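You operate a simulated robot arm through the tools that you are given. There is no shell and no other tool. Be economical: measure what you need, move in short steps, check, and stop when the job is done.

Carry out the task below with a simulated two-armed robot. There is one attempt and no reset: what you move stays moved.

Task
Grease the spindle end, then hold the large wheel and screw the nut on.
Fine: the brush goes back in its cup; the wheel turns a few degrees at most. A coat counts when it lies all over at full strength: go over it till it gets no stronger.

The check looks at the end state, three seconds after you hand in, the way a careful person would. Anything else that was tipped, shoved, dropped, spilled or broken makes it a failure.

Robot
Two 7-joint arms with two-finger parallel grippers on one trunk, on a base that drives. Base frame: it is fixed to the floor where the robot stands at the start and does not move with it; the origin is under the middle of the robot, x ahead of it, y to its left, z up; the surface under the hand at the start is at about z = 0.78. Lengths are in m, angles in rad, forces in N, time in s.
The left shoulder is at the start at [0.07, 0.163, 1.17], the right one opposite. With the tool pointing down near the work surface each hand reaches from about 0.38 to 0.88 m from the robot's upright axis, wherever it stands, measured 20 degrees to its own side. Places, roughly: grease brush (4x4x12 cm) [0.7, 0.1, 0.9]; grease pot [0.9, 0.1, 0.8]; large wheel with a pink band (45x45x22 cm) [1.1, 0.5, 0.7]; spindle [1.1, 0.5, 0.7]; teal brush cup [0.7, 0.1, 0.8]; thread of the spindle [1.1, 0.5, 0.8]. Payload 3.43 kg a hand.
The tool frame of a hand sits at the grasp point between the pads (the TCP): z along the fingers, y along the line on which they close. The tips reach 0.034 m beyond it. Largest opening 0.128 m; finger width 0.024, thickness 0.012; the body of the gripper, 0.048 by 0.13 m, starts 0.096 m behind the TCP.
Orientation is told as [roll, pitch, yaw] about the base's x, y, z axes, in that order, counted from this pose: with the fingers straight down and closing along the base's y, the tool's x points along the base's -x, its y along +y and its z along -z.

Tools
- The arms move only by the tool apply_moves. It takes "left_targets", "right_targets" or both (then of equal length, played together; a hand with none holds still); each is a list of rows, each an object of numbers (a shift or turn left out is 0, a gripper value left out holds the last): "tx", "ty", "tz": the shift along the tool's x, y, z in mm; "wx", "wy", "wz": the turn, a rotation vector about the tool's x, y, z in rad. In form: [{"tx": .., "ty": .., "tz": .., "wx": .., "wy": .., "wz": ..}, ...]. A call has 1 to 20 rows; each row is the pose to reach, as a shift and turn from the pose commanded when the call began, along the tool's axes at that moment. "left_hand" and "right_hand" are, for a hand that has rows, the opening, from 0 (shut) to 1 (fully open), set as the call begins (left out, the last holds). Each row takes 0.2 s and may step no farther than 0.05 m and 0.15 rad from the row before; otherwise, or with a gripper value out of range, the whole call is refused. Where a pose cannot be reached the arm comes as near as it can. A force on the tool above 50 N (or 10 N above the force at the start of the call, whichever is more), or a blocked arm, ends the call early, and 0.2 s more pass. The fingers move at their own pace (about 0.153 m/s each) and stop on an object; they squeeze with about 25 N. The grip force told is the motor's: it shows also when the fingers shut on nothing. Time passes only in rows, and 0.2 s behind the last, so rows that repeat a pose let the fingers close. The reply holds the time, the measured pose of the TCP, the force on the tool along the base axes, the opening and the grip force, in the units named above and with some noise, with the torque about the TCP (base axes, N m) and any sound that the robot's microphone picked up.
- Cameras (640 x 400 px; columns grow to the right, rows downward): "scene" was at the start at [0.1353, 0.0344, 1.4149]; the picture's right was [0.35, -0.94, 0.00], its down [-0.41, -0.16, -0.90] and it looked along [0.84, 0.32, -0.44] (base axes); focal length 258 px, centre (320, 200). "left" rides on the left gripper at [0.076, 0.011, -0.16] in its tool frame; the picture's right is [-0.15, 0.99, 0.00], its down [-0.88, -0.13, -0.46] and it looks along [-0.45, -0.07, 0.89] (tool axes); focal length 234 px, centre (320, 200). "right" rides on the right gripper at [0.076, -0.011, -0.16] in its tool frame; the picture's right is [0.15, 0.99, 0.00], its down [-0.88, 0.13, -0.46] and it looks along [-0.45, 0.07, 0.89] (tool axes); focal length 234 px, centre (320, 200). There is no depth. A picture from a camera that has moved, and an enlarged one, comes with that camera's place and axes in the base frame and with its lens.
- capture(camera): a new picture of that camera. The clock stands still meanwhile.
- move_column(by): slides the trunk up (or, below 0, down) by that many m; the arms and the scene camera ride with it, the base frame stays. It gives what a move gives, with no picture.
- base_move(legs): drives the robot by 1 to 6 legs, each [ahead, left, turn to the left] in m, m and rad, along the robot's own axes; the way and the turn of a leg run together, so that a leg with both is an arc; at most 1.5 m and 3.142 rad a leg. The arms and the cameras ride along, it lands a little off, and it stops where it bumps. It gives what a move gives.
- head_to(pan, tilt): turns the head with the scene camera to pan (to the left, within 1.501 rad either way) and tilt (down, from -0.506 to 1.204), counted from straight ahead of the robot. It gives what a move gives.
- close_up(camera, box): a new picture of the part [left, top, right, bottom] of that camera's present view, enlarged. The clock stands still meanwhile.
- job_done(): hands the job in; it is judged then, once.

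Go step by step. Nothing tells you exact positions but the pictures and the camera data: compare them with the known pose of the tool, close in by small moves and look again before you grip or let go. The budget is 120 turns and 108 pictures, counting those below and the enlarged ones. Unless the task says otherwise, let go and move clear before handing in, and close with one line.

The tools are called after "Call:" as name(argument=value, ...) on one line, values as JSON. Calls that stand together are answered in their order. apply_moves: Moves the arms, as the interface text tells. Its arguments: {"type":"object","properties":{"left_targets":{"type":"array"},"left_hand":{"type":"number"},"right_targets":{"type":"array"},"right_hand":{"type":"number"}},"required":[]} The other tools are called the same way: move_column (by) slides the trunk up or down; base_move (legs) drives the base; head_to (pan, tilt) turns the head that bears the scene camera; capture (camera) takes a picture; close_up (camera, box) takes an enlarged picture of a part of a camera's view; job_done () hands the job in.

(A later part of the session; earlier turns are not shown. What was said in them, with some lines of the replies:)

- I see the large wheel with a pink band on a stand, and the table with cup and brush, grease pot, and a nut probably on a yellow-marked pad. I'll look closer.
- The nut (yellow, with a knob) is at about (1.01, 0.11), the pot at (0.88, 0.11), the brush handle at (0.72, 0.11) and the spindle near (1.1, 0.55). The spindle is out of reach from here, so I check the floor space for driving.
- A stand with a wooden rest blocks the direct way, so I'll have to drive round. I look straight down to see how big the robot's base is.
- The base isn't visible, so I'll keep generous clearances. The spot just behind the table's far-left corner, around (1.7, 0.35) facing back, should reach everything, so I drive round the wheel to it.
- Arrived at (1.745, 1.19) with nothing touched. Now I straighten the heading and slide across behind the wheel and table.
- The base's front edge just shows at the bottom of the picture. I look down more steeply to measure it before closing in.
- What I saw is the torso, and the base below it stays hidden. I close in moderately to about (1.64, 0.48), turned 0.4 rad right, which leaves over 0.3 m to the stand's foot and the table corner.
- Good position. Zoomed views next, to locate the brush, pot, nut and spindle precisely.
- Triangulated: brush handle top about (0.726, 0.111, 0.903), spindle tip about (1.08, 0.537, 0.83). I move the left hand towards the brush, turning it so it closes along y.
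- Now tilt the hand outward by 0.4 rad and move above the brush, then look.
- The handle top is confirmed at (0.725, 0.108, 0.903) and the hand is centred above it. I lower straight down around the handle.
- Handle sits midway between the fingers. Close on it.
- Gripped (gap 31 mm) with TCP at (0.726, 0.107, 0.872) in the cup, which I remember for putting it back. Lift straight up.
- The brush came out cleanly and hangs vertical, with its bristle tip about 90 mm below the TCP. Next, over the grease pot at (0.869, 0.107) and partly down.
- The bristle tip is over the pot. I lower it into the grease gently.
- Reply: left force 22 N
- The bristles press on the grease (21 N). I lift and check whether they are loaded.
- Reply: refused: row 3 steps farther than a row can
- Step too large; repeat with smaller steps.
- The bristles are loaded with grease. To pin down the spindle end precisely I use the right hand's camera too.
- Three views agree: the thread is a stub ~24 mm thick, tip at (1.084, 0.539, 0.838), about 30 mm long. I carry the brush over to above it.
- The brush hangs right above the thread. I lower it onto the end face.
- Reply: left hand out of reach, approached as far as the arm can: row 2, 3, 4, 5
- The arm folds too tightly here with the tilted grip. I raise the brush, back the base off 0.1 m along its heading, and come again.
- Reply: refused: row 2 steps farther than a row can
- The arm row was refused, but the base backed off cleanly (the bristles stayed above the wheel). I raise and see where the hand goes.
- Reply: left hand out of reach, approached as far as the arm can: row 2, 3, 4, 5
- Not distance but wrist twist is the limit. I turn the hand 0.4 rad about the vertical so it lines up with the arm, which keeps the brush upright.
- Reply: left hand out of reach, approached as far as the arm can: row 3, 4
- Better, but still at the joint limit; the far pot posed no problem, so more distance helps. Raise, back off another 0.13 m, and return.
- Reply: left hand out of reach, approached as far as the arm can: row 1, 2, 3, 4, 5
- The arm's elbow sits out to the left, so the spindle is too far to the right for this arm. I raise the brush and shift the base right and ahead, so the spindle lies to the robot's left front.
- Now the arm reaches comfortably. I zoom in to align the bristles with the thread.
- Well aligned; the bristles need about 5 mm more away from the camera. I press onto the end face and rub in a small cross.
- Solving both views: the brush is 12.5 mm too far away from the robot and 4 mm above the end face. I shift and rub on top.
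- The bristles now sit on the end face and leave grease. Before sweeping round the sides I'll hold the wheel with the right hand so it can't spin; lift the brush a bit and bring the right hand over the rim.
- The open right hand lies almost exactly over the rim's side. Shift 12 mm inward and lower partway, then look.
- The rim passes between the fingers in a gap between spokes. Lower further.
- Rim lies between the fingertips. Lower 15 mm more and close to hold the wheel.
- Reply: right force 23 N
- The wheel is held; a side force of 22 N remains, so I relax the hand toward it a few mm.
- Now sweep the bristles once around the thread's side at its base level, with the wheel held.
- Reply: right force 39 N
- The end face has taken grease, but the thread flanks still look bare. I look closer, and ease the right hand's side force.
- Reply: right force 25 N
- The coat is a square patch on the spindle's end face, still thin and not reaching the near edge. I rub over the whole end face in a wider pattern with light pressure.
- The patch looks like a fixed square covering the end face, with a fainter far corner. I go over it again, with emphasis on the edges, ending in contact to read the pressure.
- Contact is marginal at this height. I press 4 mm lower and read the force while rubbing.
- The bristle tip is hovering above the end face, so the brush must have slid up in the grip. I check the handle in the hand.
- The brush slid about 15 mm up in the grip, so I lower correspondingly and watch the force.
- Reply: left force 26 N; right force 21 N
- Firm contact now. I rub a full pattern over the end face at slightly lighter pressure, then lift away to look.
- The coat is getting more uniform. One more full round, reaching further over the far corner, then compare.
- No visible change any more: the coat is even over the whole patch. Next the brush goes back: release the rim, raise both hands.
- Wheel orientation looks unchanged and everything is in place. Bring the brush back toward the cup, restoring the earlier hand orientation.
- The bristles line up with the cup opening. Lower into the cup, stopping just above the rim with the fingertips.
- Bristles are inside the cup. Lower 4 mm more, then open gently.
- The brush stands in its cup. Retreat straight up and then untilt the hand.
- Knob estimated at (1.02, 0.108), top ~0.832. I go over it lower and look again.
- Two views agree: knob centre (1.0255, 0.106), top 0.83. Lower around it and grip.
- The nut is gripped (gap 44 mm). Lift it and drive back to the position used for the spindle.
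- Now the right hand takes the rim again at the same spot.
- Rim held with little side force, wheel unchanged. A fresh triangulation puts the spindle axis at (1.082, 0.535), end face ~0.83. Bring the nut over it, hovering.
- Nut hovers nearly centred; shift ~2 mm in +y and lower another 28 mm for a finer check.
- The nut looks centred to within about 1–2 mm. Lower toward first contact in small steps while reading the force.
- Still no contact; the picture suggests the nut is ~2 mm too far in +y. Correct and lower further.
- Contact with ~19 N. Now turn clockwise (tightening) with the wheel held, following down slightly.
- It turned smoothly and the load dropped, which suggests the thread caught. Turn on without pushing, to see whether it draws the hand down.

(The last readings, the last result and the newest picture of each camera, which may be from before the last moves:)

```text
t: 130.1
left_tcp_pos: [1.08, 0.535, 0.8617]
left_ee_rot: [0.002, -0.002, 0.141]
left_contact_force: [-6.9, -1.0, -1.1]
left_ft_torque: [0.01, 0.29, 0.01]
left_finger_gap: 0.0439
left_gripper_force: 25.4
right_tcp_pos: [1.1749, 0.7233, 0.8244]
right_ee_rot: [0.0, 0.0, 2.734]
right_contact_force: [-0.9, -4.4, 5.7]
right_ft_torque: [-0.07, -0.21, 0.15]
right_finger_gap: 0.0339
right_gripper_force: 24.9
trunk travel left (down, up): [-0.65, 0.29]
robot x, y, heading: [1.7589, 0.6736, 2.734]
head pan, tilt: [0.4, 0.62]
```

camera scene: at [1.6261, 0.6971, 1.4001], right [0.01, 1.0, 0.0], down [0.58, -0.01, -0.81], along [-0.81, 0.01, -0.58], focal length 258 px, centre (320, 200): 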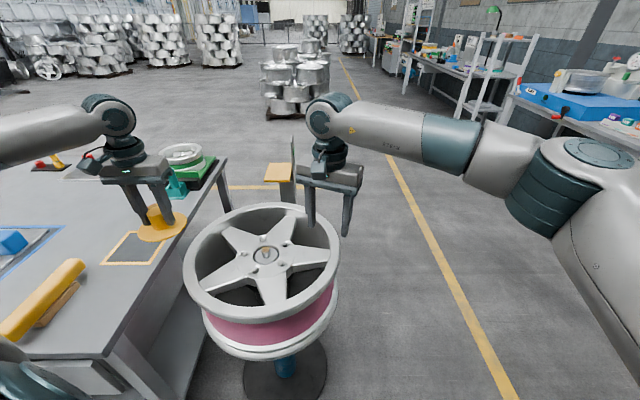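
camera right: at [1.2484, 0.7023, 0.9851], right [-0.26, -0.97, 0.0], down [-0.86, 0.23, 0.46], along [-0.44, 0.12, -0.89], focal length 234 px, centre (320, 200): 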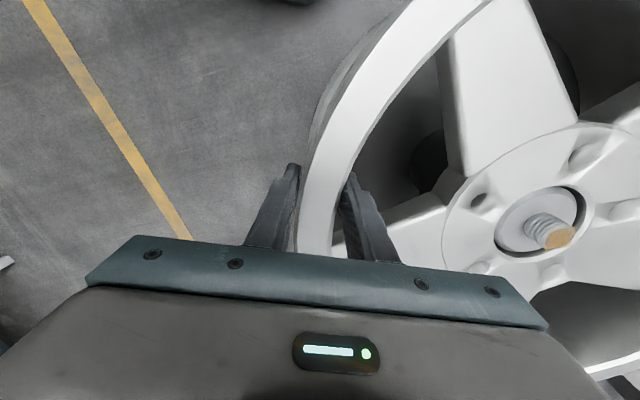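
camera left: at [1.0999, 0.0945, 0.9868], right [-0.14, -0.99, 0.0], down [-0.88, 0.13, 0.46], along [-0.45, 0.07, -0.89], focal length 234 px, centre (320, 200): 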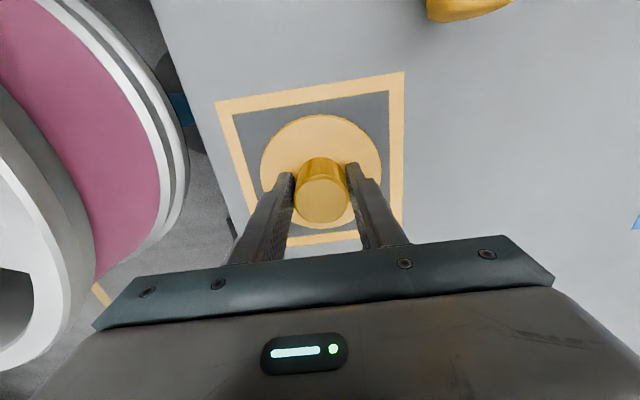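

Turned 3 rad in all, with a slight downward draw. Release, turn the hand back, and check that the nut sits level.

Call:
apply_moves(left_targets=[{}, {"tz": -1}, {"wz": -0.15, "tz": -3}, {"wz": -0.3, "tz": -3}, {"wz": -0.45, "tz": -3}, {"wz": -0.6, "tz": -3}, {"wz": -0.75, "tz": -3}, {"wz": -0.9, "tz": -3}, {"wz": -1.05, "tz": -3}, {"wz": -1.2, "tz": -3}, {"wz": -1.35, "tz": -3}, {"wz": -1.5, "tz": -3}, {"wz": -1.65, "tz": -3}, {"wz": -1.8, "tz": -3}, {"wz": -1.95, "tz": -3}, {"wz": -2.1, "tz": -3}, {"wz": -2.25, "tz": -3}, {"wz": -2.4, "tz": -3}, {"wz": -2.55, "tz": -3}, {"wz": -2.7, "tz": -3}], left_hand=0.6)

Call:
close_up(camera="scene", box=[230, 215, 300, 285])

Call:
close_up(camera="right", box=[480, 150, 620, 290])

```text
t: 134.3
left_tcp_pos: [1.0821, 0.5338, 0.8653]
left_ee_rot: [-0.001, 0.0, 2.849]
left_contact_force: [-0.2, -0.1, -0.2]
left_ft_torque: [0.01, -0.03, 0.01]
left_finger_gap: 0.0768
left_gripper_force: 0.0
right_tcp_pos: [1.1744, 0.7223, 0.8266]
right_ee_rot: [0.001, 0.0, 2.734]
right_contact_force: [-1.4, -6.4, 0.9]
right_ft_torque: [-0.27, -0.11, 0.39]
right_finger_gap: 0.0339
right_gripper_force: 24.8
trunk travel left (down, up): [-0.65, 0.29]
robot x, y, heading: [1.7642, 0.6753, 2.731]
head pan, tilt: [0.4, 0.62]
```

```text
5.71 times, centred on (265, 250) of scene
camera zoom: at [1.6259, 0.6966, 1.4001], right [0.01, 1.0, 0.0], down [0.58, 0.0, -0.81], along [-0.81, 0.01, -0.58], focal length 1476 px, centre (634, -86)
```

zoom: 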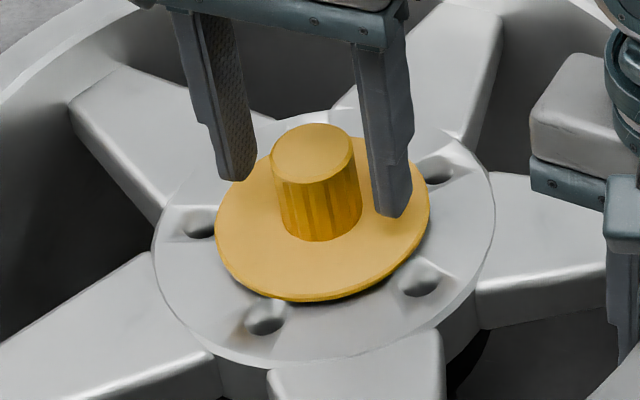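

```text
2.86 times, centred on (550, 220) of right
camera zoom: at [1.2484, 0.7022, 0.9854], right [-0.26, -0.97, 0.0], down [-0.86, 0.23, 0.46], along [-0.44, 0.12, -0.89], focal length 669 px, centre (-337, 143)
```

zoom: 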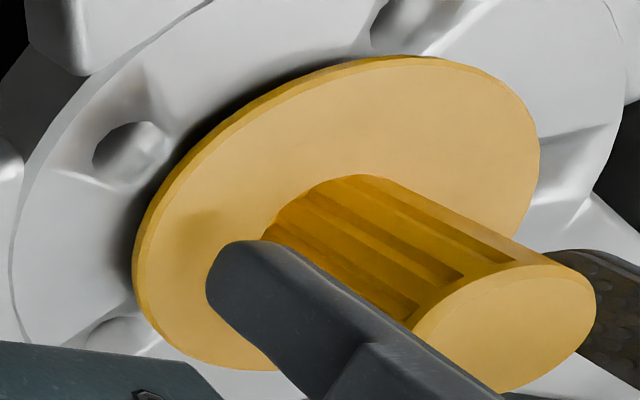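

The nut sits level and centred, already lower on the thread. Lower the open fingers to its base, then grip and turn on.

Call:
apply_moves(left_targets=[{"tz": 7}, {"tz": 14}, {"tz": 14}], left_hand=0.6)

Call:
apply_moves(left_targets=[{}, {}, {"wz": 0.15}, {"wz": 0.3}, {"wz": 0.45}, {"wz": 0.6}, {"wz": 0.75}, {"wz": 0.9, "tz": 0.5}, {"wz": 1.05, "tz": 0.5}, {"wz": 1.2, "tz": 0.5}, {"wz": 1.35, "tz": 1}, {"wz": 1.5, "tz": 1}, {"wz": 1.65, "tz": 1}, {"wz": 1.8, "tz": 1.5}, {"wz": 1.95, "tz": 1.5}, {"wz": 2.1, "tz": 1.5}, {"wz": 2.25, "tz": 2}, {"wz": 2.4, "tz": 2}, {"wz": 2.55, "tz": 2}, {"wz": 2.7, "tz": 2}], left_hand=0)

```text
t: 135.1
left_tcp_pos: [1.081, 0.5348, 0.8515]
left_ee_rot: [-0.003, -0.003, 2.847]
left_contact_force: [2.1, -0.3, 6.7]
left_ft_torque: [-0.27, 0.09, 0.04]
left_finger_gap: 0.0766
left_gripper_force: 0.2
right_tcp_pos: [1.1754, 0.7218, 0.8257]
right_ee_rot: [0.001, 0.0, 2.733]
right_contact_force: [-4.4, -9.2, 0.0]
right_ft_torque: [-0.22, -0.42, 0.01]
right_finger_gap: 0.0339
right_gripper_force: 25.1
trunk travel left (down, up): [-0.65, 0.29]
robot x, y, heading: [1.7616, 0.6732, 2.734]
head pan, tilt: [0.4, 0.62]
```

```text
t: 139.3
left_tcp_pos: [1.0791, 0.5355, 0.85]
left_ee_rot: [0.003, 0.001, 0.142]
left_contact_force: [-16.4, 10.0, 25.5]
left_ft_torque: [0.31, 0.12, 0.06]
left_finger_gap: 0.0411
left_gripper_force: 24.8
right_tcp_pos: [1.1748, 0.7219, 0.8269]
right_ee_rot: [0.0, -0.001, 2.733]
right_contact_force: [-7.5, -17.1, -0.6]
right_ft_torque: [0.11, -0.24, 0.11]
right_finger_gap: 0.0337
right_gripper_force: 25.0
trunk travel left (down, up): [-0.65, 0.29]
robot x, y, heading: [1.7632, 0.6751, 2.734]
head pan, tilt: [0.4, 0.62]
```

The fingertips were touching the flange. Release, come up 4 mm, turn back, and look.

Call:
apply_moves(left_targets=[{"tz": -2}, {"tz": -5}, {"wz": -0.15, "tz": -5}, {"wz": -0.3, "tz": -5}, {"wz": -0.45, "tz": -5}, {"wz": -0.6, "tz": -5}, {"wz": -0.75, "tz": -5}, {"wz": -0.9, "tz": -5}, {"wz": -1.05, "tz": -5}, {"wz": -1.2, "tz": -5}, {"wz": -1.35, "tz": -5}, {"wz": -1.5, "tz": -5}, {"wz": -1.65, "tz": -5}, {"wz": -1.8, "tz": -5}, {"wz": -1.95, "tz": -5}, {"wz": -2.1, "tz": -5}, {"wz": -2.25, "tz": -5}, {"wz": -2.4, "tz": -5}, {"wz": -2.55, "tz": -5}, {"wz": -2.7, "tz": -5}], left_hand=0.6)

Call:
close_up(camera="scene", box=[230, 215, 300, 285])

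Call:
close_up(camera="right", box=[480, 150, 620, 290])

```text
t: 139.6
left_tcp_pos: [1.082, 0.5297, 0.8498]
left_ee_rot: [-0.009, 0.001, 0.15]
left_contact_force: [2.0, -4.7, 8.7]
left_ft_torque: [0.24, -0.14, -0.05]
left_finger_gap: 0.0746
left_gripper_force: 0.0
right_tcp_pos: [1.1757, 0.7217, 0.826]
right_ee_rot: [0.0, -0.003, 2.735]
right_contact_force: [0.4, -1.1, 4.1]
right_ft_torque: [0.37, 0.25, 0.39]
right_finger_gap: 0.034
right_gripper_force: 24.9
trunk travel left (down, up): [-0.65, 0.29]
robot x, y, heading: [1.7613, 0.6781, 2.734]
head pan, tilt: [0.4, 0.62]
stopped in row 1 (left hand): the force on the tool passed its limit at 53 N (the readings are from after the stop); the commanded pose is now the measured one
```

```text
5.71 times, centred on (265, 250) of scene
camera zoom: at [1.6281, 0.6966, 1.3999], right [0.01, 1.0, 0.0], down [0.58, 0.0, -0.81], along [-0.81, 0.01, -0.58], focal length 1476 px, centre (634, -86)
```

zoom: 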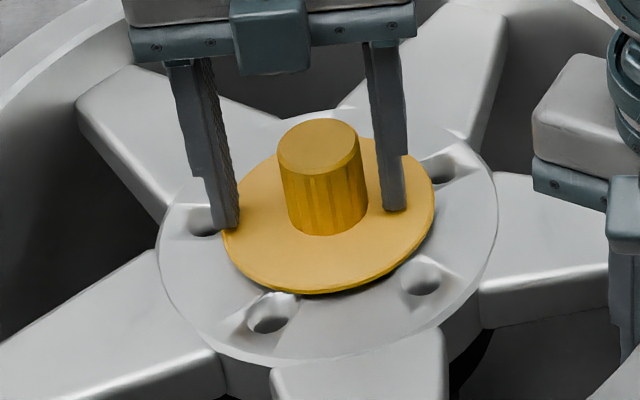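

```text
2.86 times, centred on (550, 220) of right
camera zoom: at [1.2496, 0.7019, 0.9852], right [-0.26, -0.97, 0.0], down [-0.86, 0.23, 0.46], along [-0.44, 0.12, -0.89], focal length 669 px, centre (-337, 143)
```

zoom: 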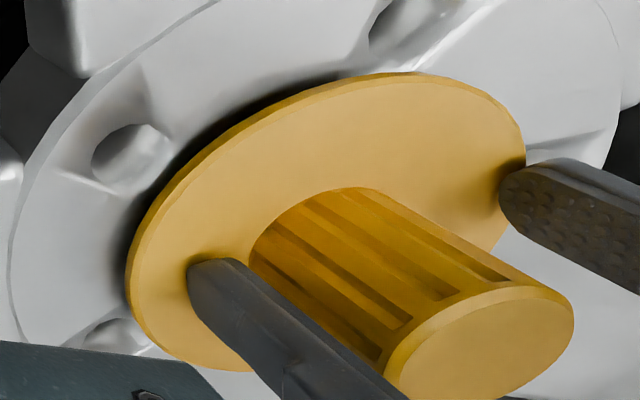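

The hand got displaced on release. I raise clear, recentre, turn back, and inspect the nut carefully.

Call:
apply_moves(left_targets=[{"tz": -6}, {"tx": -0.8, "ty": 5, "tz": -20, "wz": -0.1}, {"tx": -0.8, "ty": 5, "tz": -45, "wz": -0.25}, {"tx": -0.8, "ty": 5, "tz": -45, "wz": -0.4}, {"tx": -0.8, "ty": 5, "tz": -45, "wz": -0.55}, {"tx": -0.8, "ty": 5, "tz": -45, "wz": -0.7}, {"tx": -0.8, "ty": 5, "tz": -45, "wz": -0.85}, {"tx": -0.8, "ty": 5, "tz": -45, "wz": -1.0}, {"tx": -0.8, "ty": 5, "tz": -45, "wz": -1.15}, {"tx": -0.8, "ty": 5, "tz": -45, "wz": -1.3}, {"tx": -0.8, "ty": 5, "tz": -45, "wz": -1.45}, {"tx": -0.8, "ty": 5, "tz": -45, "wz": -1.6}, {"tx": -0.8, "ty": 5, "tz": -45, "wz": -1.75}, {"tx": -0.8, "ty": 5, "tz": -45, "wz": -1.9}, {"tx": -0.8, "ty": 5, "tz": -45, "wz": -2.05}, {"tx": -0.8, "ty": 5, "tz": -45, "wz": -2.2}, {"tx": -0.8, "ty": 5, "tz": -45, "wz": -2.35}, {"tx": -0.8, "ty": 5, "tz": -45, "wz": -2.5}, {"tx": -0.8, "ty": 5, "tz": -45, "wz": -2.65}], left_hand=0.75)

Call:
close_up(camera="scene", box=[230, 215, 300, 285])

Call:
close_up(camera="right", box=[460, 130, 620, 290])

```text
t: 143.6
left_tcp_pos: [1.0814, 0.534, 0.8953]
left_ee_rot: [0.007, 0.003, 2.804]
left_contact_force: [0.6, 0.0, -0.2]
left_ft_torque: [-0.04, -0.01, -0.02]
left_finger_gap: 0.0963
left_gripper_force: 0.1
right_tcp_pos: [1.1751, 0.7217, 0.8272]
right_ee_rot: [-0.001, -0.001, 2.734]
right_contact_force: [-2.9, -5.2, 14.8]
right_ft_torque: [-0.43, 0.43, 0.02]
right_finger_gap: 0.0339
right_gripper_force: 25.5
trunk travel left (down, up): [-0.65, 0.29]
robot x, y, heading: [1.7614, 0.6752, 2.735]
head pan, tilt: [0.4, 0.62]
```

```text
5.71 times, centred on (265, 250) of scene
camera zoom: at [1.6273, 0.6962, 1.4003], right [0.01, 1.0, 0.0], down [0.58, 0.0, -0.81], along [-0.81, 0.01, -0.58], focal length 1476 px, centre (634, -86)
```

zoom: 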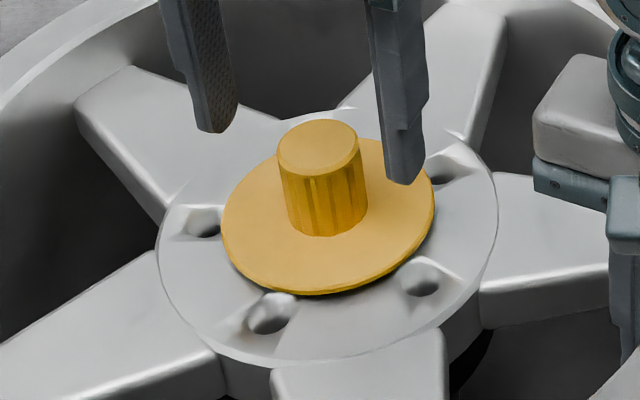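

```text
2.50 times, centred on (540, 210) of right
camera zoom: at [1.2489, 0.7019, 0.9852], right [-0.26, -0.97, 0.0], down [-0.86, 0.23, 0.46], along [-0.44, 0.12, -0.89], focal length 585 px, centre (-230, 175)
```

zoom: 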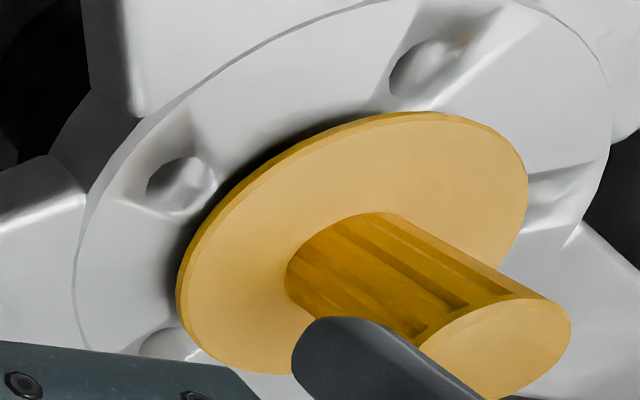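

The nut looks level just above the hub. To learn whether it's really on the thread, I grip it with fingertips clear of the flange and pull up gently.

Call:
apply_moves(left_targets=[{"ty": -0.8, "tz": 15}, {"ty": -0.8, "tz": 30}, {"ty": -0.8, "tz": 38}, {"ty": -0.8, "tz": 38}], left_hand=0.6)

Call:
apply_moves(left_targets=[{}, {}, {"tz": -1.5}, {"tz": -3}, {"tz": -3}], left_hand=0)

```text
t: 144.6
left_tcp_pos: [1.0826, 0.5348, 0.8573]
left_ee_rot: [0.006, 0.004, 2.8]
left_contact_force: [0.4, 0.3, -0.2]
left_ft_torque: [0.03, 0.02, -0.01]
left_finger_gap: 0.0768
left_gripper_force: 0.0
right_tcp_pos: [1.1747, 0.7219, 0.8251]
right_ee_rot: [-0.003, 0.001, 2.734]
right_contact_force: [-1.8, -6.5, 14.6]
right_ft_torque: [-0.38, 0.52, 0.22]
right_finger_gap: 0.0338
right_gripper_force: 25.1
trunk travel left (down, up): [-0.65, 0.29]
robot x, y, heading: [1.76, 0.6725, 2.734]
head pan, tilt: [0.4, 0.62]
```

```text
t: 145.8
left_tcp_pos: [1.0842, 0.535, 0.8575]
left_ee_rot: [0.005, 0.006, 2.8]
left_contact_force: [3.1, 6.5, -20.2]
left_ft_torque: [0.18, -0.25, -0.08]
left_finger_gap: 0.0448
left_gripper_force: 25.2
right_tcp_pos: [1.1738, 0.723, 0.8259]
right_ee_rot: [-0.001, 0.0, 2.733]
right_contact_force: [-2.9, -5.9, 22.2]
right_ft_torque: [-0.37, 0.36, 0.14]
right_finger_gap: 0.0339
right_gripper_force: 24.9
trunk travel left (down, up): [-0.65, 0.29]
robot x, y, heading: [1.757, 0.6761, 2.738]
head pan, tilt: [0.4, 0.62]
```

It resists 20 N, so the nut is on the thread. Relax the pull and turn clockwise further with the fingers clear of the flange.

Call:
apply_moves(left_targets=[{"tz": 3}, {"tz": 3, "wz": 0.15}, {"tz": 3, "wz": 0.3}, {"tz": 3, "wz": 0.45}, {"tz": 3, "wz": 0.6}, {"tz": 3, "wz": 0.75}, {"tz": 3.5, "wz": 0.9}, {"tz": 3.5, "wz": 1.05}, {"tz": 3.5, "wz": 1.2}, {"tz": 4, "wz": 1.35}, {"tz": 4, "wz": 1.5}, {"tz": 4, "wz": 1.65}, {"tz": 4.5, "wz": 1.8}, {"tz": 4.5, "wz": 1.95}, {"tz": 4.5, "wz": 2.1}, {"tz": 5, "wz": 2.25}, {"tz": 5, "wz": 2.4}, {"tz": 5, "wz": 2.55}])

Call:
close_up(camera="scene", box=[230, 215, 300, 285])

```text
t: 149.6
left_tcp_pos: [1.0805, 0.5366, 0.8557]
left_ee_rot: [-0.005, -0.001, 0.247]
left_contact_force: [-7.9, 20.2, 14.8]
left_ft_torque: [0.93, 0.23, -0.01]
left_finger_gap: 0.0437
left_gripper_force: 25.0
right_tcp_pos: [1.1755, 0.7224, 0.825]
right_ee_rot: [-0.001, 0.0, 2.735]
right_contact_force: [-7.2, -17.9, 2.7]
right_ft_torque: [0.31, 0.27, 0.16]
right_finger_gap: 0.0341
right_gripper_force: 24.9
trunk travel left (down, up): [-0.65, 0.29]
robot x, y, heading: [1.7601, 0.6768, 2.735]
head pan, tilt: [0.4, 0.62]
```

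```text
5.71 times, centred on (265, 250) of scene
camera zoom: at [1.6263, 0.6976, 1.4001], right [0.01, 1.0, 0.0], down [0.58, 0.0, -0.81], along [-0.81, 0.01, -0.58], focal length 1476 px, centre (634, -86)
```

zoom: 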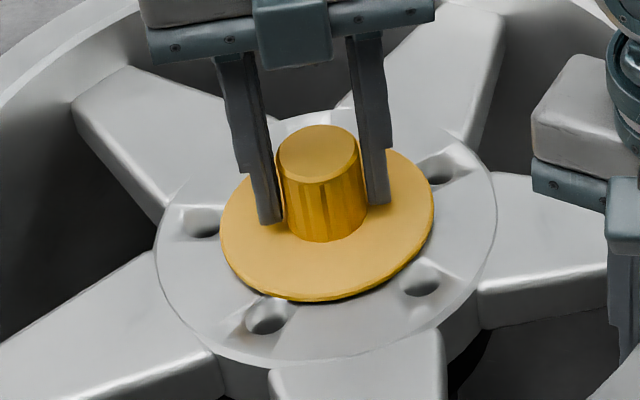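

The nut settles further, but a sideways load shows the hand is ~3 mm off the axis. Release, recentre by +3 mm in y, and turn back for the next stroke.

Call:
apply_moves(left_targets=[{}, {"tx": -0.7, "ty": 3}, {"tx": -0.7, "ty": 3, "wz": -0.15}, {"tx": -0.7, "ty": 3, "wz": -0.3}, {"tx": -0.7, "ty": 3, "wz": -0.45}, {"tx": -0.7, "ty": 3, "wz": -0.6}, {"tx": -0.7, "ty": 3, "wz": -0.75}, {"tx": -0.7, "ty": 3, "wz": -0.9}, {"tx": -0.7, "ty": 3, "wz": -1.05}, {"tx": -0.7, "ty": 3, "wz": -1.2}, {"tx": -0.7, "ty": 3, "wz": -1.35}, {"tx": -0.7, "ty": 3, "wz": -1.5}, {"tx": -0.7, "ty": 3, "wz": -1.65}, {"tx": -0.7, "ty": 3, "wz": -1.8}, {"tx": -0.7, "ty": 3, "wz": -1.95}, {"tx": -0.7, "ty": 3, "wz": -2.1}, {"tx": -0.7, "ty": 3, "wz": -2.25}, {"tx": -0.7, "ty": 3, "wz": -2.4}, {"tx": -0.7, "ty": 3, "wz": -2.55}, {"tx": -0.7, "ty": 3, "wz": -2.7}], left_hand=0.6)

Call:
apply_moves(left_targets=[{}, {}, {"wz": 0.15}, {"wz": 0.3}, {"wz": 0.45}, {"wz": 0.6}, {"wz": 0.75}, {"wz": 0.9}, {"wz": 1.05}, {"wz": 1.2}, {"wz": 1.35}, {"wz": 1.5}, {"wz": 1.65}, {"wz": 1.8}, {"wz": 1.95}, {"wz": 2.1}, {"wz": 2.25}, {"wz": 2.4}, {"wz": 2.55}, {"wz": 2.7}], left_hand=0)

Call:
close_up(camera="scene", box=[230, 215, 300, 285])

```text
t: 153.8
left_tcp_pos: [1.0815, 0.5373, 0.8539]
left_ee_rot: [0.006, 0.006, 2.954]
left_contact_force: [-1.1, -0.9, 0.0]
left_ft_torque: [-0.04, -0.01, -0.03]
left_finger_gap: 0.0768
left_gripper_force: 0.1
right_tcp_pos: [1.1749, 0.7226, 0.8245]
right_ee_rot: [-0.002, 0.001, 2.734]
right_contact_force: [-0.2, -4.5, 1.1]
right_ft_torque: [-0.67, 0.02, 0.39]
right_finger_gap: 0.0338
right_gripper_force: 25.2
trunk travel left (down, up): [-0.65, 0.29]
robot x, y, heading: [1.7597, 0.6729, 2.736]
head pan, tilt: [0.4, 0.62]
```

```text
t: 158.0
left_tcp_pos: [1.0822, 0.5365, 0.8537]
left_ee_rot: [-0.011, -0.002, 0.247]
left_contact_force: [3.3, -2.5, -1.1]
left_ft_torque: [-0.15, -0.1, 0.1]
left_finger_gap: 0.042
left_gripper_force: 24.5
right_tcp_pos: [1.1756, 0.7208, 0.825]
right_ee_rot: [0.0, -0.001, 2.736]
right_contact_force: [1.8, -1.3, -0.1]
right_ft_torque: [-1.01, -0.23, 0.46]
right_finger_gap: 0.034
right_gripper_force: 25.0
trunk travel left (down, up): [-0.65, 0.29]
robot x, y, heading: [1.7616, 0.6757, 2.736]
head pan, tilt: [0.4, 0.62]
```

```text
5.71 times, centred on (265, 250) of scene
camera zoom: at [1.6265, 0.6963, 1.4001], right [0.01, 1.0, 0.0], down [0.58, 0.0, -0.81], along [-0.81, 0.01, -0.58], focal length 1476 px, centre (634, -86)
```

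zoom: 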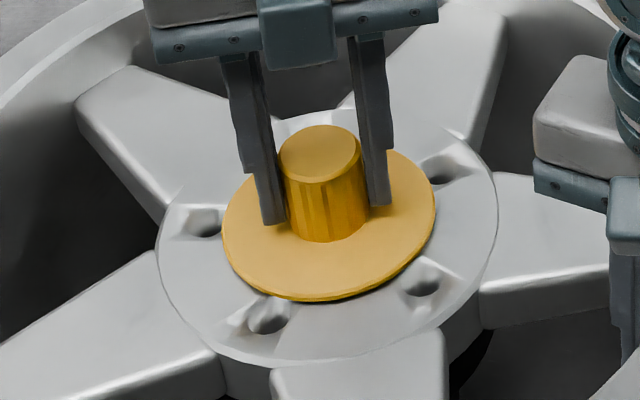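

Sideways load is gone now. Return for another stroke, and this time watch the knob's flutes to see whether the nut really turns with the hand.

Call:
apply_moves(left_targets=[{}, {}, {"wz": -0.15}, {"wz": -0.3}, {"wz": -0.45}, {"wz": -0.6}, {"wz": -0.75}, {"wz": -0.9}, {"wz": -1.05}, {"wz": -1.2}, {"wz": -1.35}, {"wz": -1.5}, {"wz": -1.65}, {"wz": -1.8}, {"wz": -1.95}, {"wz": -2.1}, {"wz": -2.25}, {"wz": -2.4}, {"wz": -2.55}, {"wz": -2.7}], left_hand=0.6)

Call:
close_up(camera="right", box=[480, 150, 620, 290])

Call:
apply_moves(left_targets=[{}, {}, {"wz": 0.1}, {"wz": 0.2}, {"wz": 0.3}, {"wz": 0.3}], left_hand=0)

Call:
close_up(camera="right", box=[480, 150, 620, 290])

```text
t: 162.2
left_tcp_pos: [1.081, 0.5366, 0.8532]
left_ee_rot: [0.007, 0.003, 2.953]
left_contact_force: [-0.3, -0.1, 0.3]
left_ft_torque: [-0.04, 0.01, -0.02]
left_finger_gap: 0.0767
left_gripper_force: 0.0
right_tcp_pos: [1.1746, 0.7231, 0.8261]
right_ee_rot: [-0.003, 0.0, 2.733]
right_contact_force: [-1.4, -4.6, -0.1]
right_ft_torque: [-0.57, 0.3, 0.14]
right_finger_gap: 0.0336
right_gripper_force: 24.8
trunk travel left (down, up): [-0.65, 0.29]
robot x, y, heading: [1.7657, 0.675, 2.734]
head pan, tilt: [0.4, 0.62]
```

```text
2.86 times, centred on (550, 220) of right
camera zoom: at [1.2479, 0.7022, 0.9844], right [-0.26, -0.97, 0.0], down [-0.86, 0.23, 0.46], along [-0.44, 0.12, -0.89], focal length 669 px, centre (-337, 143)
```

zoom: 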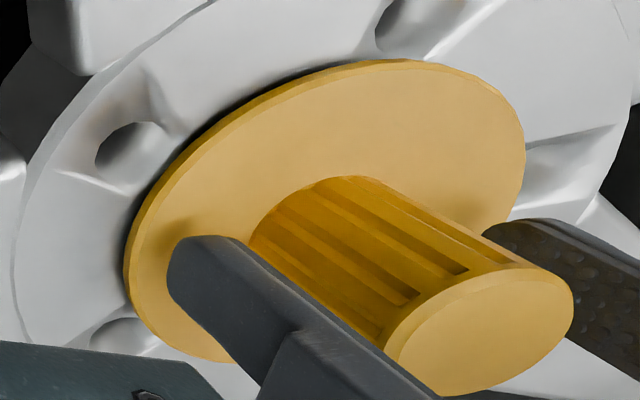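

```text
t: 163.6
left_tcp_pos: [1.0825, 0.5352, 0.8547]
left_ee_rot: [0.007, 0.006, 2.649]
left_contact_force: [-0.6, -15.5, -0.3]
left_ft_torque: [-0.52, -0.01, 0.31]
left_finger_gap: 0.0445
left_gripper_force: 25.1
right_tcp_pos: [1.1755, 0.7215, 0.8241]
right_ee_rot: [-0.002, 0.0, 2.735]
right_contact_force: [5.2, 3.4, 0.3]
right_ft_torque: [-1.16, -0.12, 0.37]
right_finger_gap: 0.0339
right_gripper_force: 25.6
trunk travel left (down, up): [-0.65, 0.29]
robot x, y, heading: [1.7644, 0.6746, 2.738]
head pan, tilt: [0.4, 0.62]
```

```text
2.86 times, centred on (550, 220) of right
camera zoom: at [1.2485, 0.7017, 0.9844], right [-0.26, -0.97, 0.0], down [-0.86, 0.23, 0.46], along [-0.44, 0.12, -0.89], focal length 669 px, centre (-337, 143)
```

zoom: 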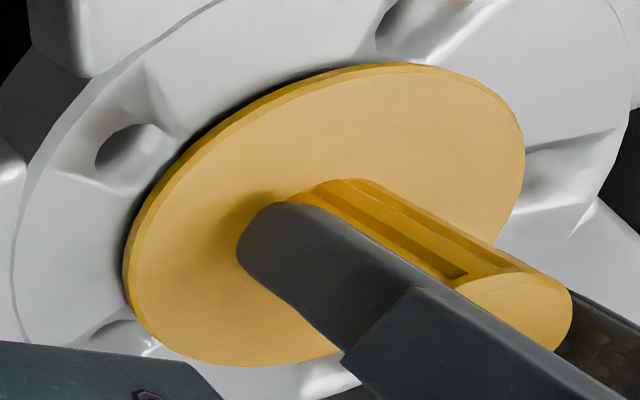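

The flange now lies close against the hub, and in this stroke the flutes didn't follow the fingers: a turning resistance of 0.3 N·m is building. I complete the stroke to tighten and then look.

Call:
apply_moves(left_targets=[{"wz": 0.15}, {"wz": 0.3}, {"wz": 0.45}, {"wz": 0.6}, {"wz": 0.75}, {"wz": 0.9}, {"wz": 1.05}])

Call:
close_up(camera="right", box=[480, 150, 620, 290])

Call:
apply_moves(left_targets=[{"wz": 0.15}, {"wz": 0.3}, {"wz": 0.45}, {"wz": 0.6}, {"wz": 0.75}, {"wz": 0.9}, {"wz": 1.05}, {"wz": 1.2}])

Call:
close_up(camera="right", box=[480, 150, 620, 290])

```text
t: 165.2
left_tcp_pos: [1.0795, 0.5388, 0.854]
left_ee_rot: [-0.001, 0.005, 1.597]
left_contact_force: [-14.5, -4.4, 0.2]
left_ft_torque: [-0.08, 0.5, 0.38]
left_finger_gap: 0.0449
left_gripper_force: 25.2
right_tcp_pos: [1.173, 0.7221, 0.8245]
right_ee_rot: [-0.002, -0.001, 2.733]
right_contact_force: [4.0, 3.0, 4.7]
right_ft_torque: [-0.13, -0.01, 0.1]
right_finger_gap: 0.0339
right_gripper_force: 25.0
trunk travel left (down, up): [-0.65, 0.29]
robot x, y, heading: [1.76, 0.6758, 2.735]
head pan, tilt: [0.4, 0.62]
```

```text
2.86 times, centred on (550, 220) of right
camera zoom: at [1.2474, 0.7025, 0.9844], right [-0.26, -0.97, 0.0], down [-0.86, 0.23, 0.46], along [-0.44, 0.12, -0.89], focal length 669 px, centre (-337, 143)
```

zoom: 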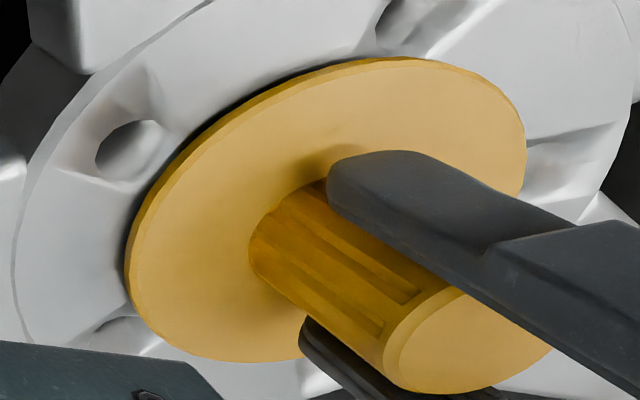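

```text
t: 167.0
left_tcp_pos: [1.0807, 0.5375, 0.8528]
left_ee_rot: [-0.009, 0.0, 0.397]
left_contact_force: [-1.2, 3.7, 0.6]
left_ft_torque: [0.13, 0.08, 0.25]
left_finger_gap: 0.044
left_gripper_force: 25.3
right_tcp_pos: [1.1756, 0.7227, 0.8253]
right_ee_rot: [-0.002, 0.001, 2.735]
right_contact_force: [-0.2, -4.5, 1.4]
right_ft_torque: [-0.52, -0.23, 0.0]
right_finger_gap: 0.0343
right_gripper_force: 24.5
trunk travel left (down, up): [-0.65, 0.29]
robot x, y, heading: [1.7629, 0.6756, 2.739]
head pan, tilt: [0.4, 0.62]
```

```text
2.86 times, centred on (550, 220) of right
camera zoom: at [1.2482, 0.7022, 0.9844], right [-0.26, -0.97, 0.0], down [-0.86, 0.23, 0.46], along [-0.44, 0.12, -0.89], focal length 669 px, centre (-337, 143)
```

zoom: 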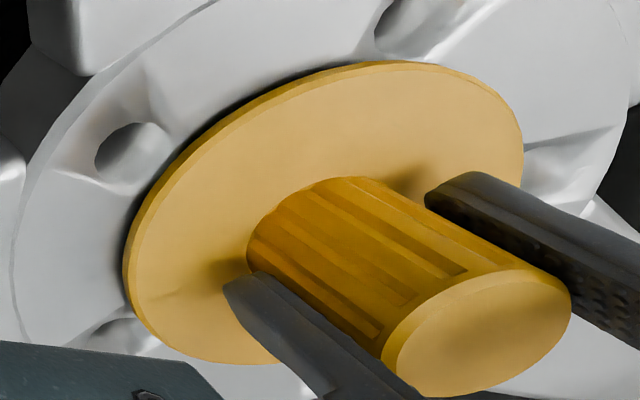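

The flutes stay put while the fingers slip round at the friction limit (~0.35 N·m): the nut is tight. I check the gap between flange and hub from the front.

Call:
apply_moves(left_targets=[{}, {}, {"tz": -20}, {"tz": -55}, {"tz": -95}, {"tz": -135}], left_hand=0.6)

Call:
close_up(camera="scene", box=[245, 230, 290, 275])

Call:
close_up(camera="right", box=[490, 150, 570, 230])

```text
t: 168.4
left_tcp_pos: [1.0802, 0.5391, 0.9883]
left_ee_rot: [-0.008, 0.0, 0.4]
left_contact_force: [-0.4, -0.2, -0.1]
left_ft_torque: [-0.03, -0.02, -0.03]
left_finger_gap: 0.0769
left_gripper_force: 0.0
right_tcp_pos: [1.174, 0.7226, 0.8255]
right_ee_rot: [-0.002, 0.0, 2.734]
right_contact_force: [1.4, -2.8, 0.4]
right_ft_torque: [-0.86, 0.42, 0.4]
right_finger_gap: 0.0339
right_gripper_force: 24.8
trunk travel left (down, up): [-0.65, 0.29]
robot x, y, heading: [1.7577, 0.6744, 2.735]
head pan, tilt: [0.4, 0.62]
```

```text
8.89 times, centred on (268, 252) of scene
camera zoom: at [1.6263, 0.6964, 1.4], right [0.01, 1.0, 0.0], down [0.58, 0.0, -0.81], along [-0.81, 0.01, -0.58], focal length 2297 px, centre (787, -267)
```

zoom: 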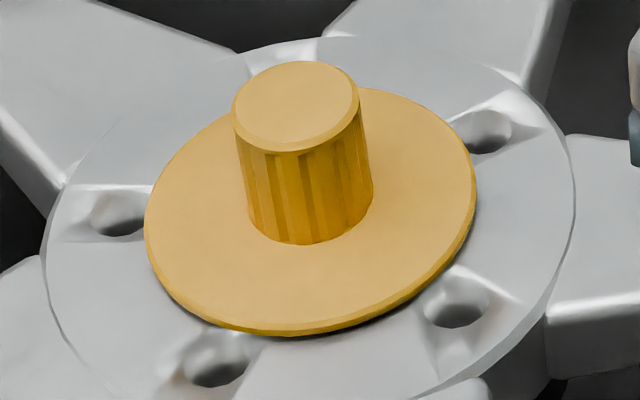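

```text
5.00 times, centred on (530, 190) of right
camera zoom: at [1.2483, 0.7021, 0.9844], right [-0.26, -0.97, 0.0], down [-0.86, 0.23, 0.46], along [-0.44, 0.12, -0.89], focal length 1171 px, centre (-730, 250)
```

zoom: 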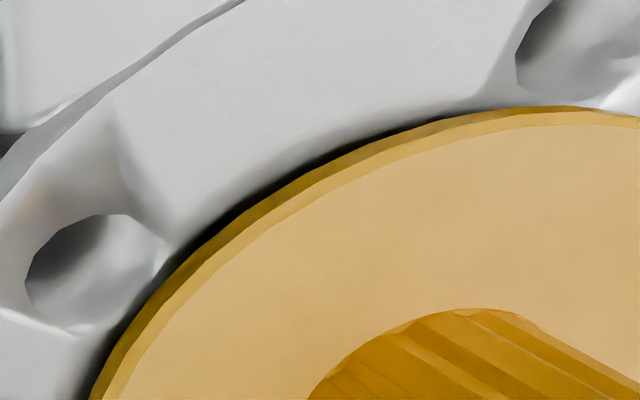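

The flange lies flat against the hub and the bolt holes are where they were, so the wheel hasn't turned. Now release the rim and move both hands clear.

Call:
apply_moves(right_targets=[{}, {}, {"tz": -30}, {"tz": -70}, {"tz": -110}, {"tz": -150}, {"tz": -190}, {"tz": -230}], left_targets=[{}, {}, {"tz": -20}, {"tz": -40}, {"tz": -60}, {"tz": -80}, {"tz": -100}, {"tz": -100}], right_hand=0.55)

Call:
base_move(legs=[[-0.25, 0, 0]])

Call:
capture(camera="scene")

```text
t: 170.2
left_tcp_pos: [1.08, 0.5384, 1.0917]
left_ee_rot: [-0.009, 0.002, 0.4]
left_contact_force: [0.1, 0.2, 0.7]
left_ft_torque: [-0.01, 0.03, 0.02]
left_finger_gap: 0.0769
left_gripper_force: 0.0
right_tcp_pos: [1.1749, 0.7215, 1.0574]
right_ee_rot: [0.0, 0.0, 2.734]
right_contact_force: [-0.5, -0.5, 0.0]
right_ft_torque: [0.02, 0.01, -0.01]
right_finger_gap: 0.0702
right_gripper_force: 0.0
trunk travel left (down, up): [-0.65, 0.29]
robot x, y, heading: [1.7606, 0.677, 2.733]
head pan, tilt: [0.4, 0.62]
```

```text
t: 172.1
left_tcp_pos: [1.3164, 0.4378, 1.0896]
left_ee_rot: [-0.008, -0.001, 0.402]
left_contact_force: [-0.8, -0.4, -0.1]
left_ft_torque: [0.0, 0.0, -0.01]
left_finger_gap: 0.077
left_gripper_force: 0.0
right_tcp_pos: [1.4084, 0.6205, 1.0563]
right_ee_rot: [-0.001, -0.001, 2.734]
right_contact_force: [0.7, 0.1, -1.0]
right_ft_torque: [-0.02, 0.01, 0.01]
right_finger_gap: 0.0703
right_gripper_force: 0.0
trunk travel left (down, up): [-0.65, 0.29]
robot x, y, heading: [1.997, 0.5781, 2.731]
head pan, tilt: [0.4, 0.62]
```

```text
4 pictures are left
camera scene: at [1.8611, 0.5956, 1.4], right [0.01, 1.0, 0.0], down [0.58, 0.0, -0.81], along [-0.81, 0.01, -0.58], focal length 258 px, centre (320, 200)
```

scene: 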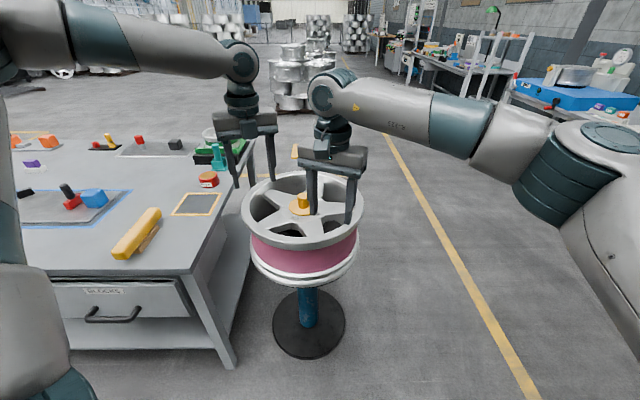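

Both hands are clear, and the nut sits on the wheel. One last look at the brush and the nut.

Call:
close_up(camera="scene", box=[190, 120, 340, 250])

```text
3.08 times, centred on (265, 185) of scene
camera zoom: at [1.8611, 0.5956, 1.4], right [0.01, 1.0, 0.0], down [0.58, 0.0, -0.81], along [-0.81, 0.01, -0.58], focal length 795 px, centre (489, 246)
```

zoom: 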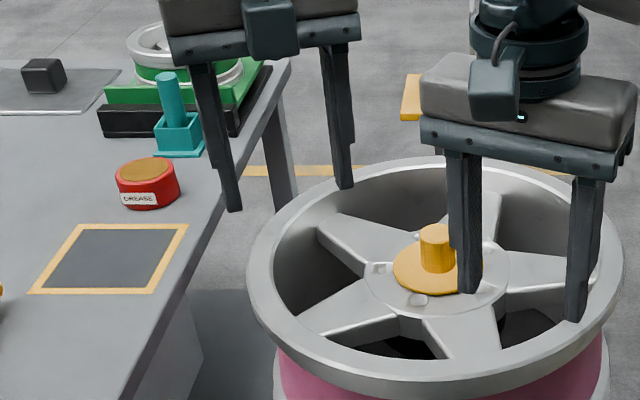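

The brush stands in its cup, the pot is upright, the nut sits flat on the hub, and the wheel hasn't visibly turned.

Call:
job_done()

```text
The job is handed in.
```

I greased the spindle end, put the brush back in its cup, and screwed the nut on until my fingers slipped on it, while the other hand held the wheel. In the last pictures the wheel hadn't visibly turned and nothing else looked disturbed. The coat stopped getting stronger, but I judged that, and the flange sitting flat on the hub, by eye.
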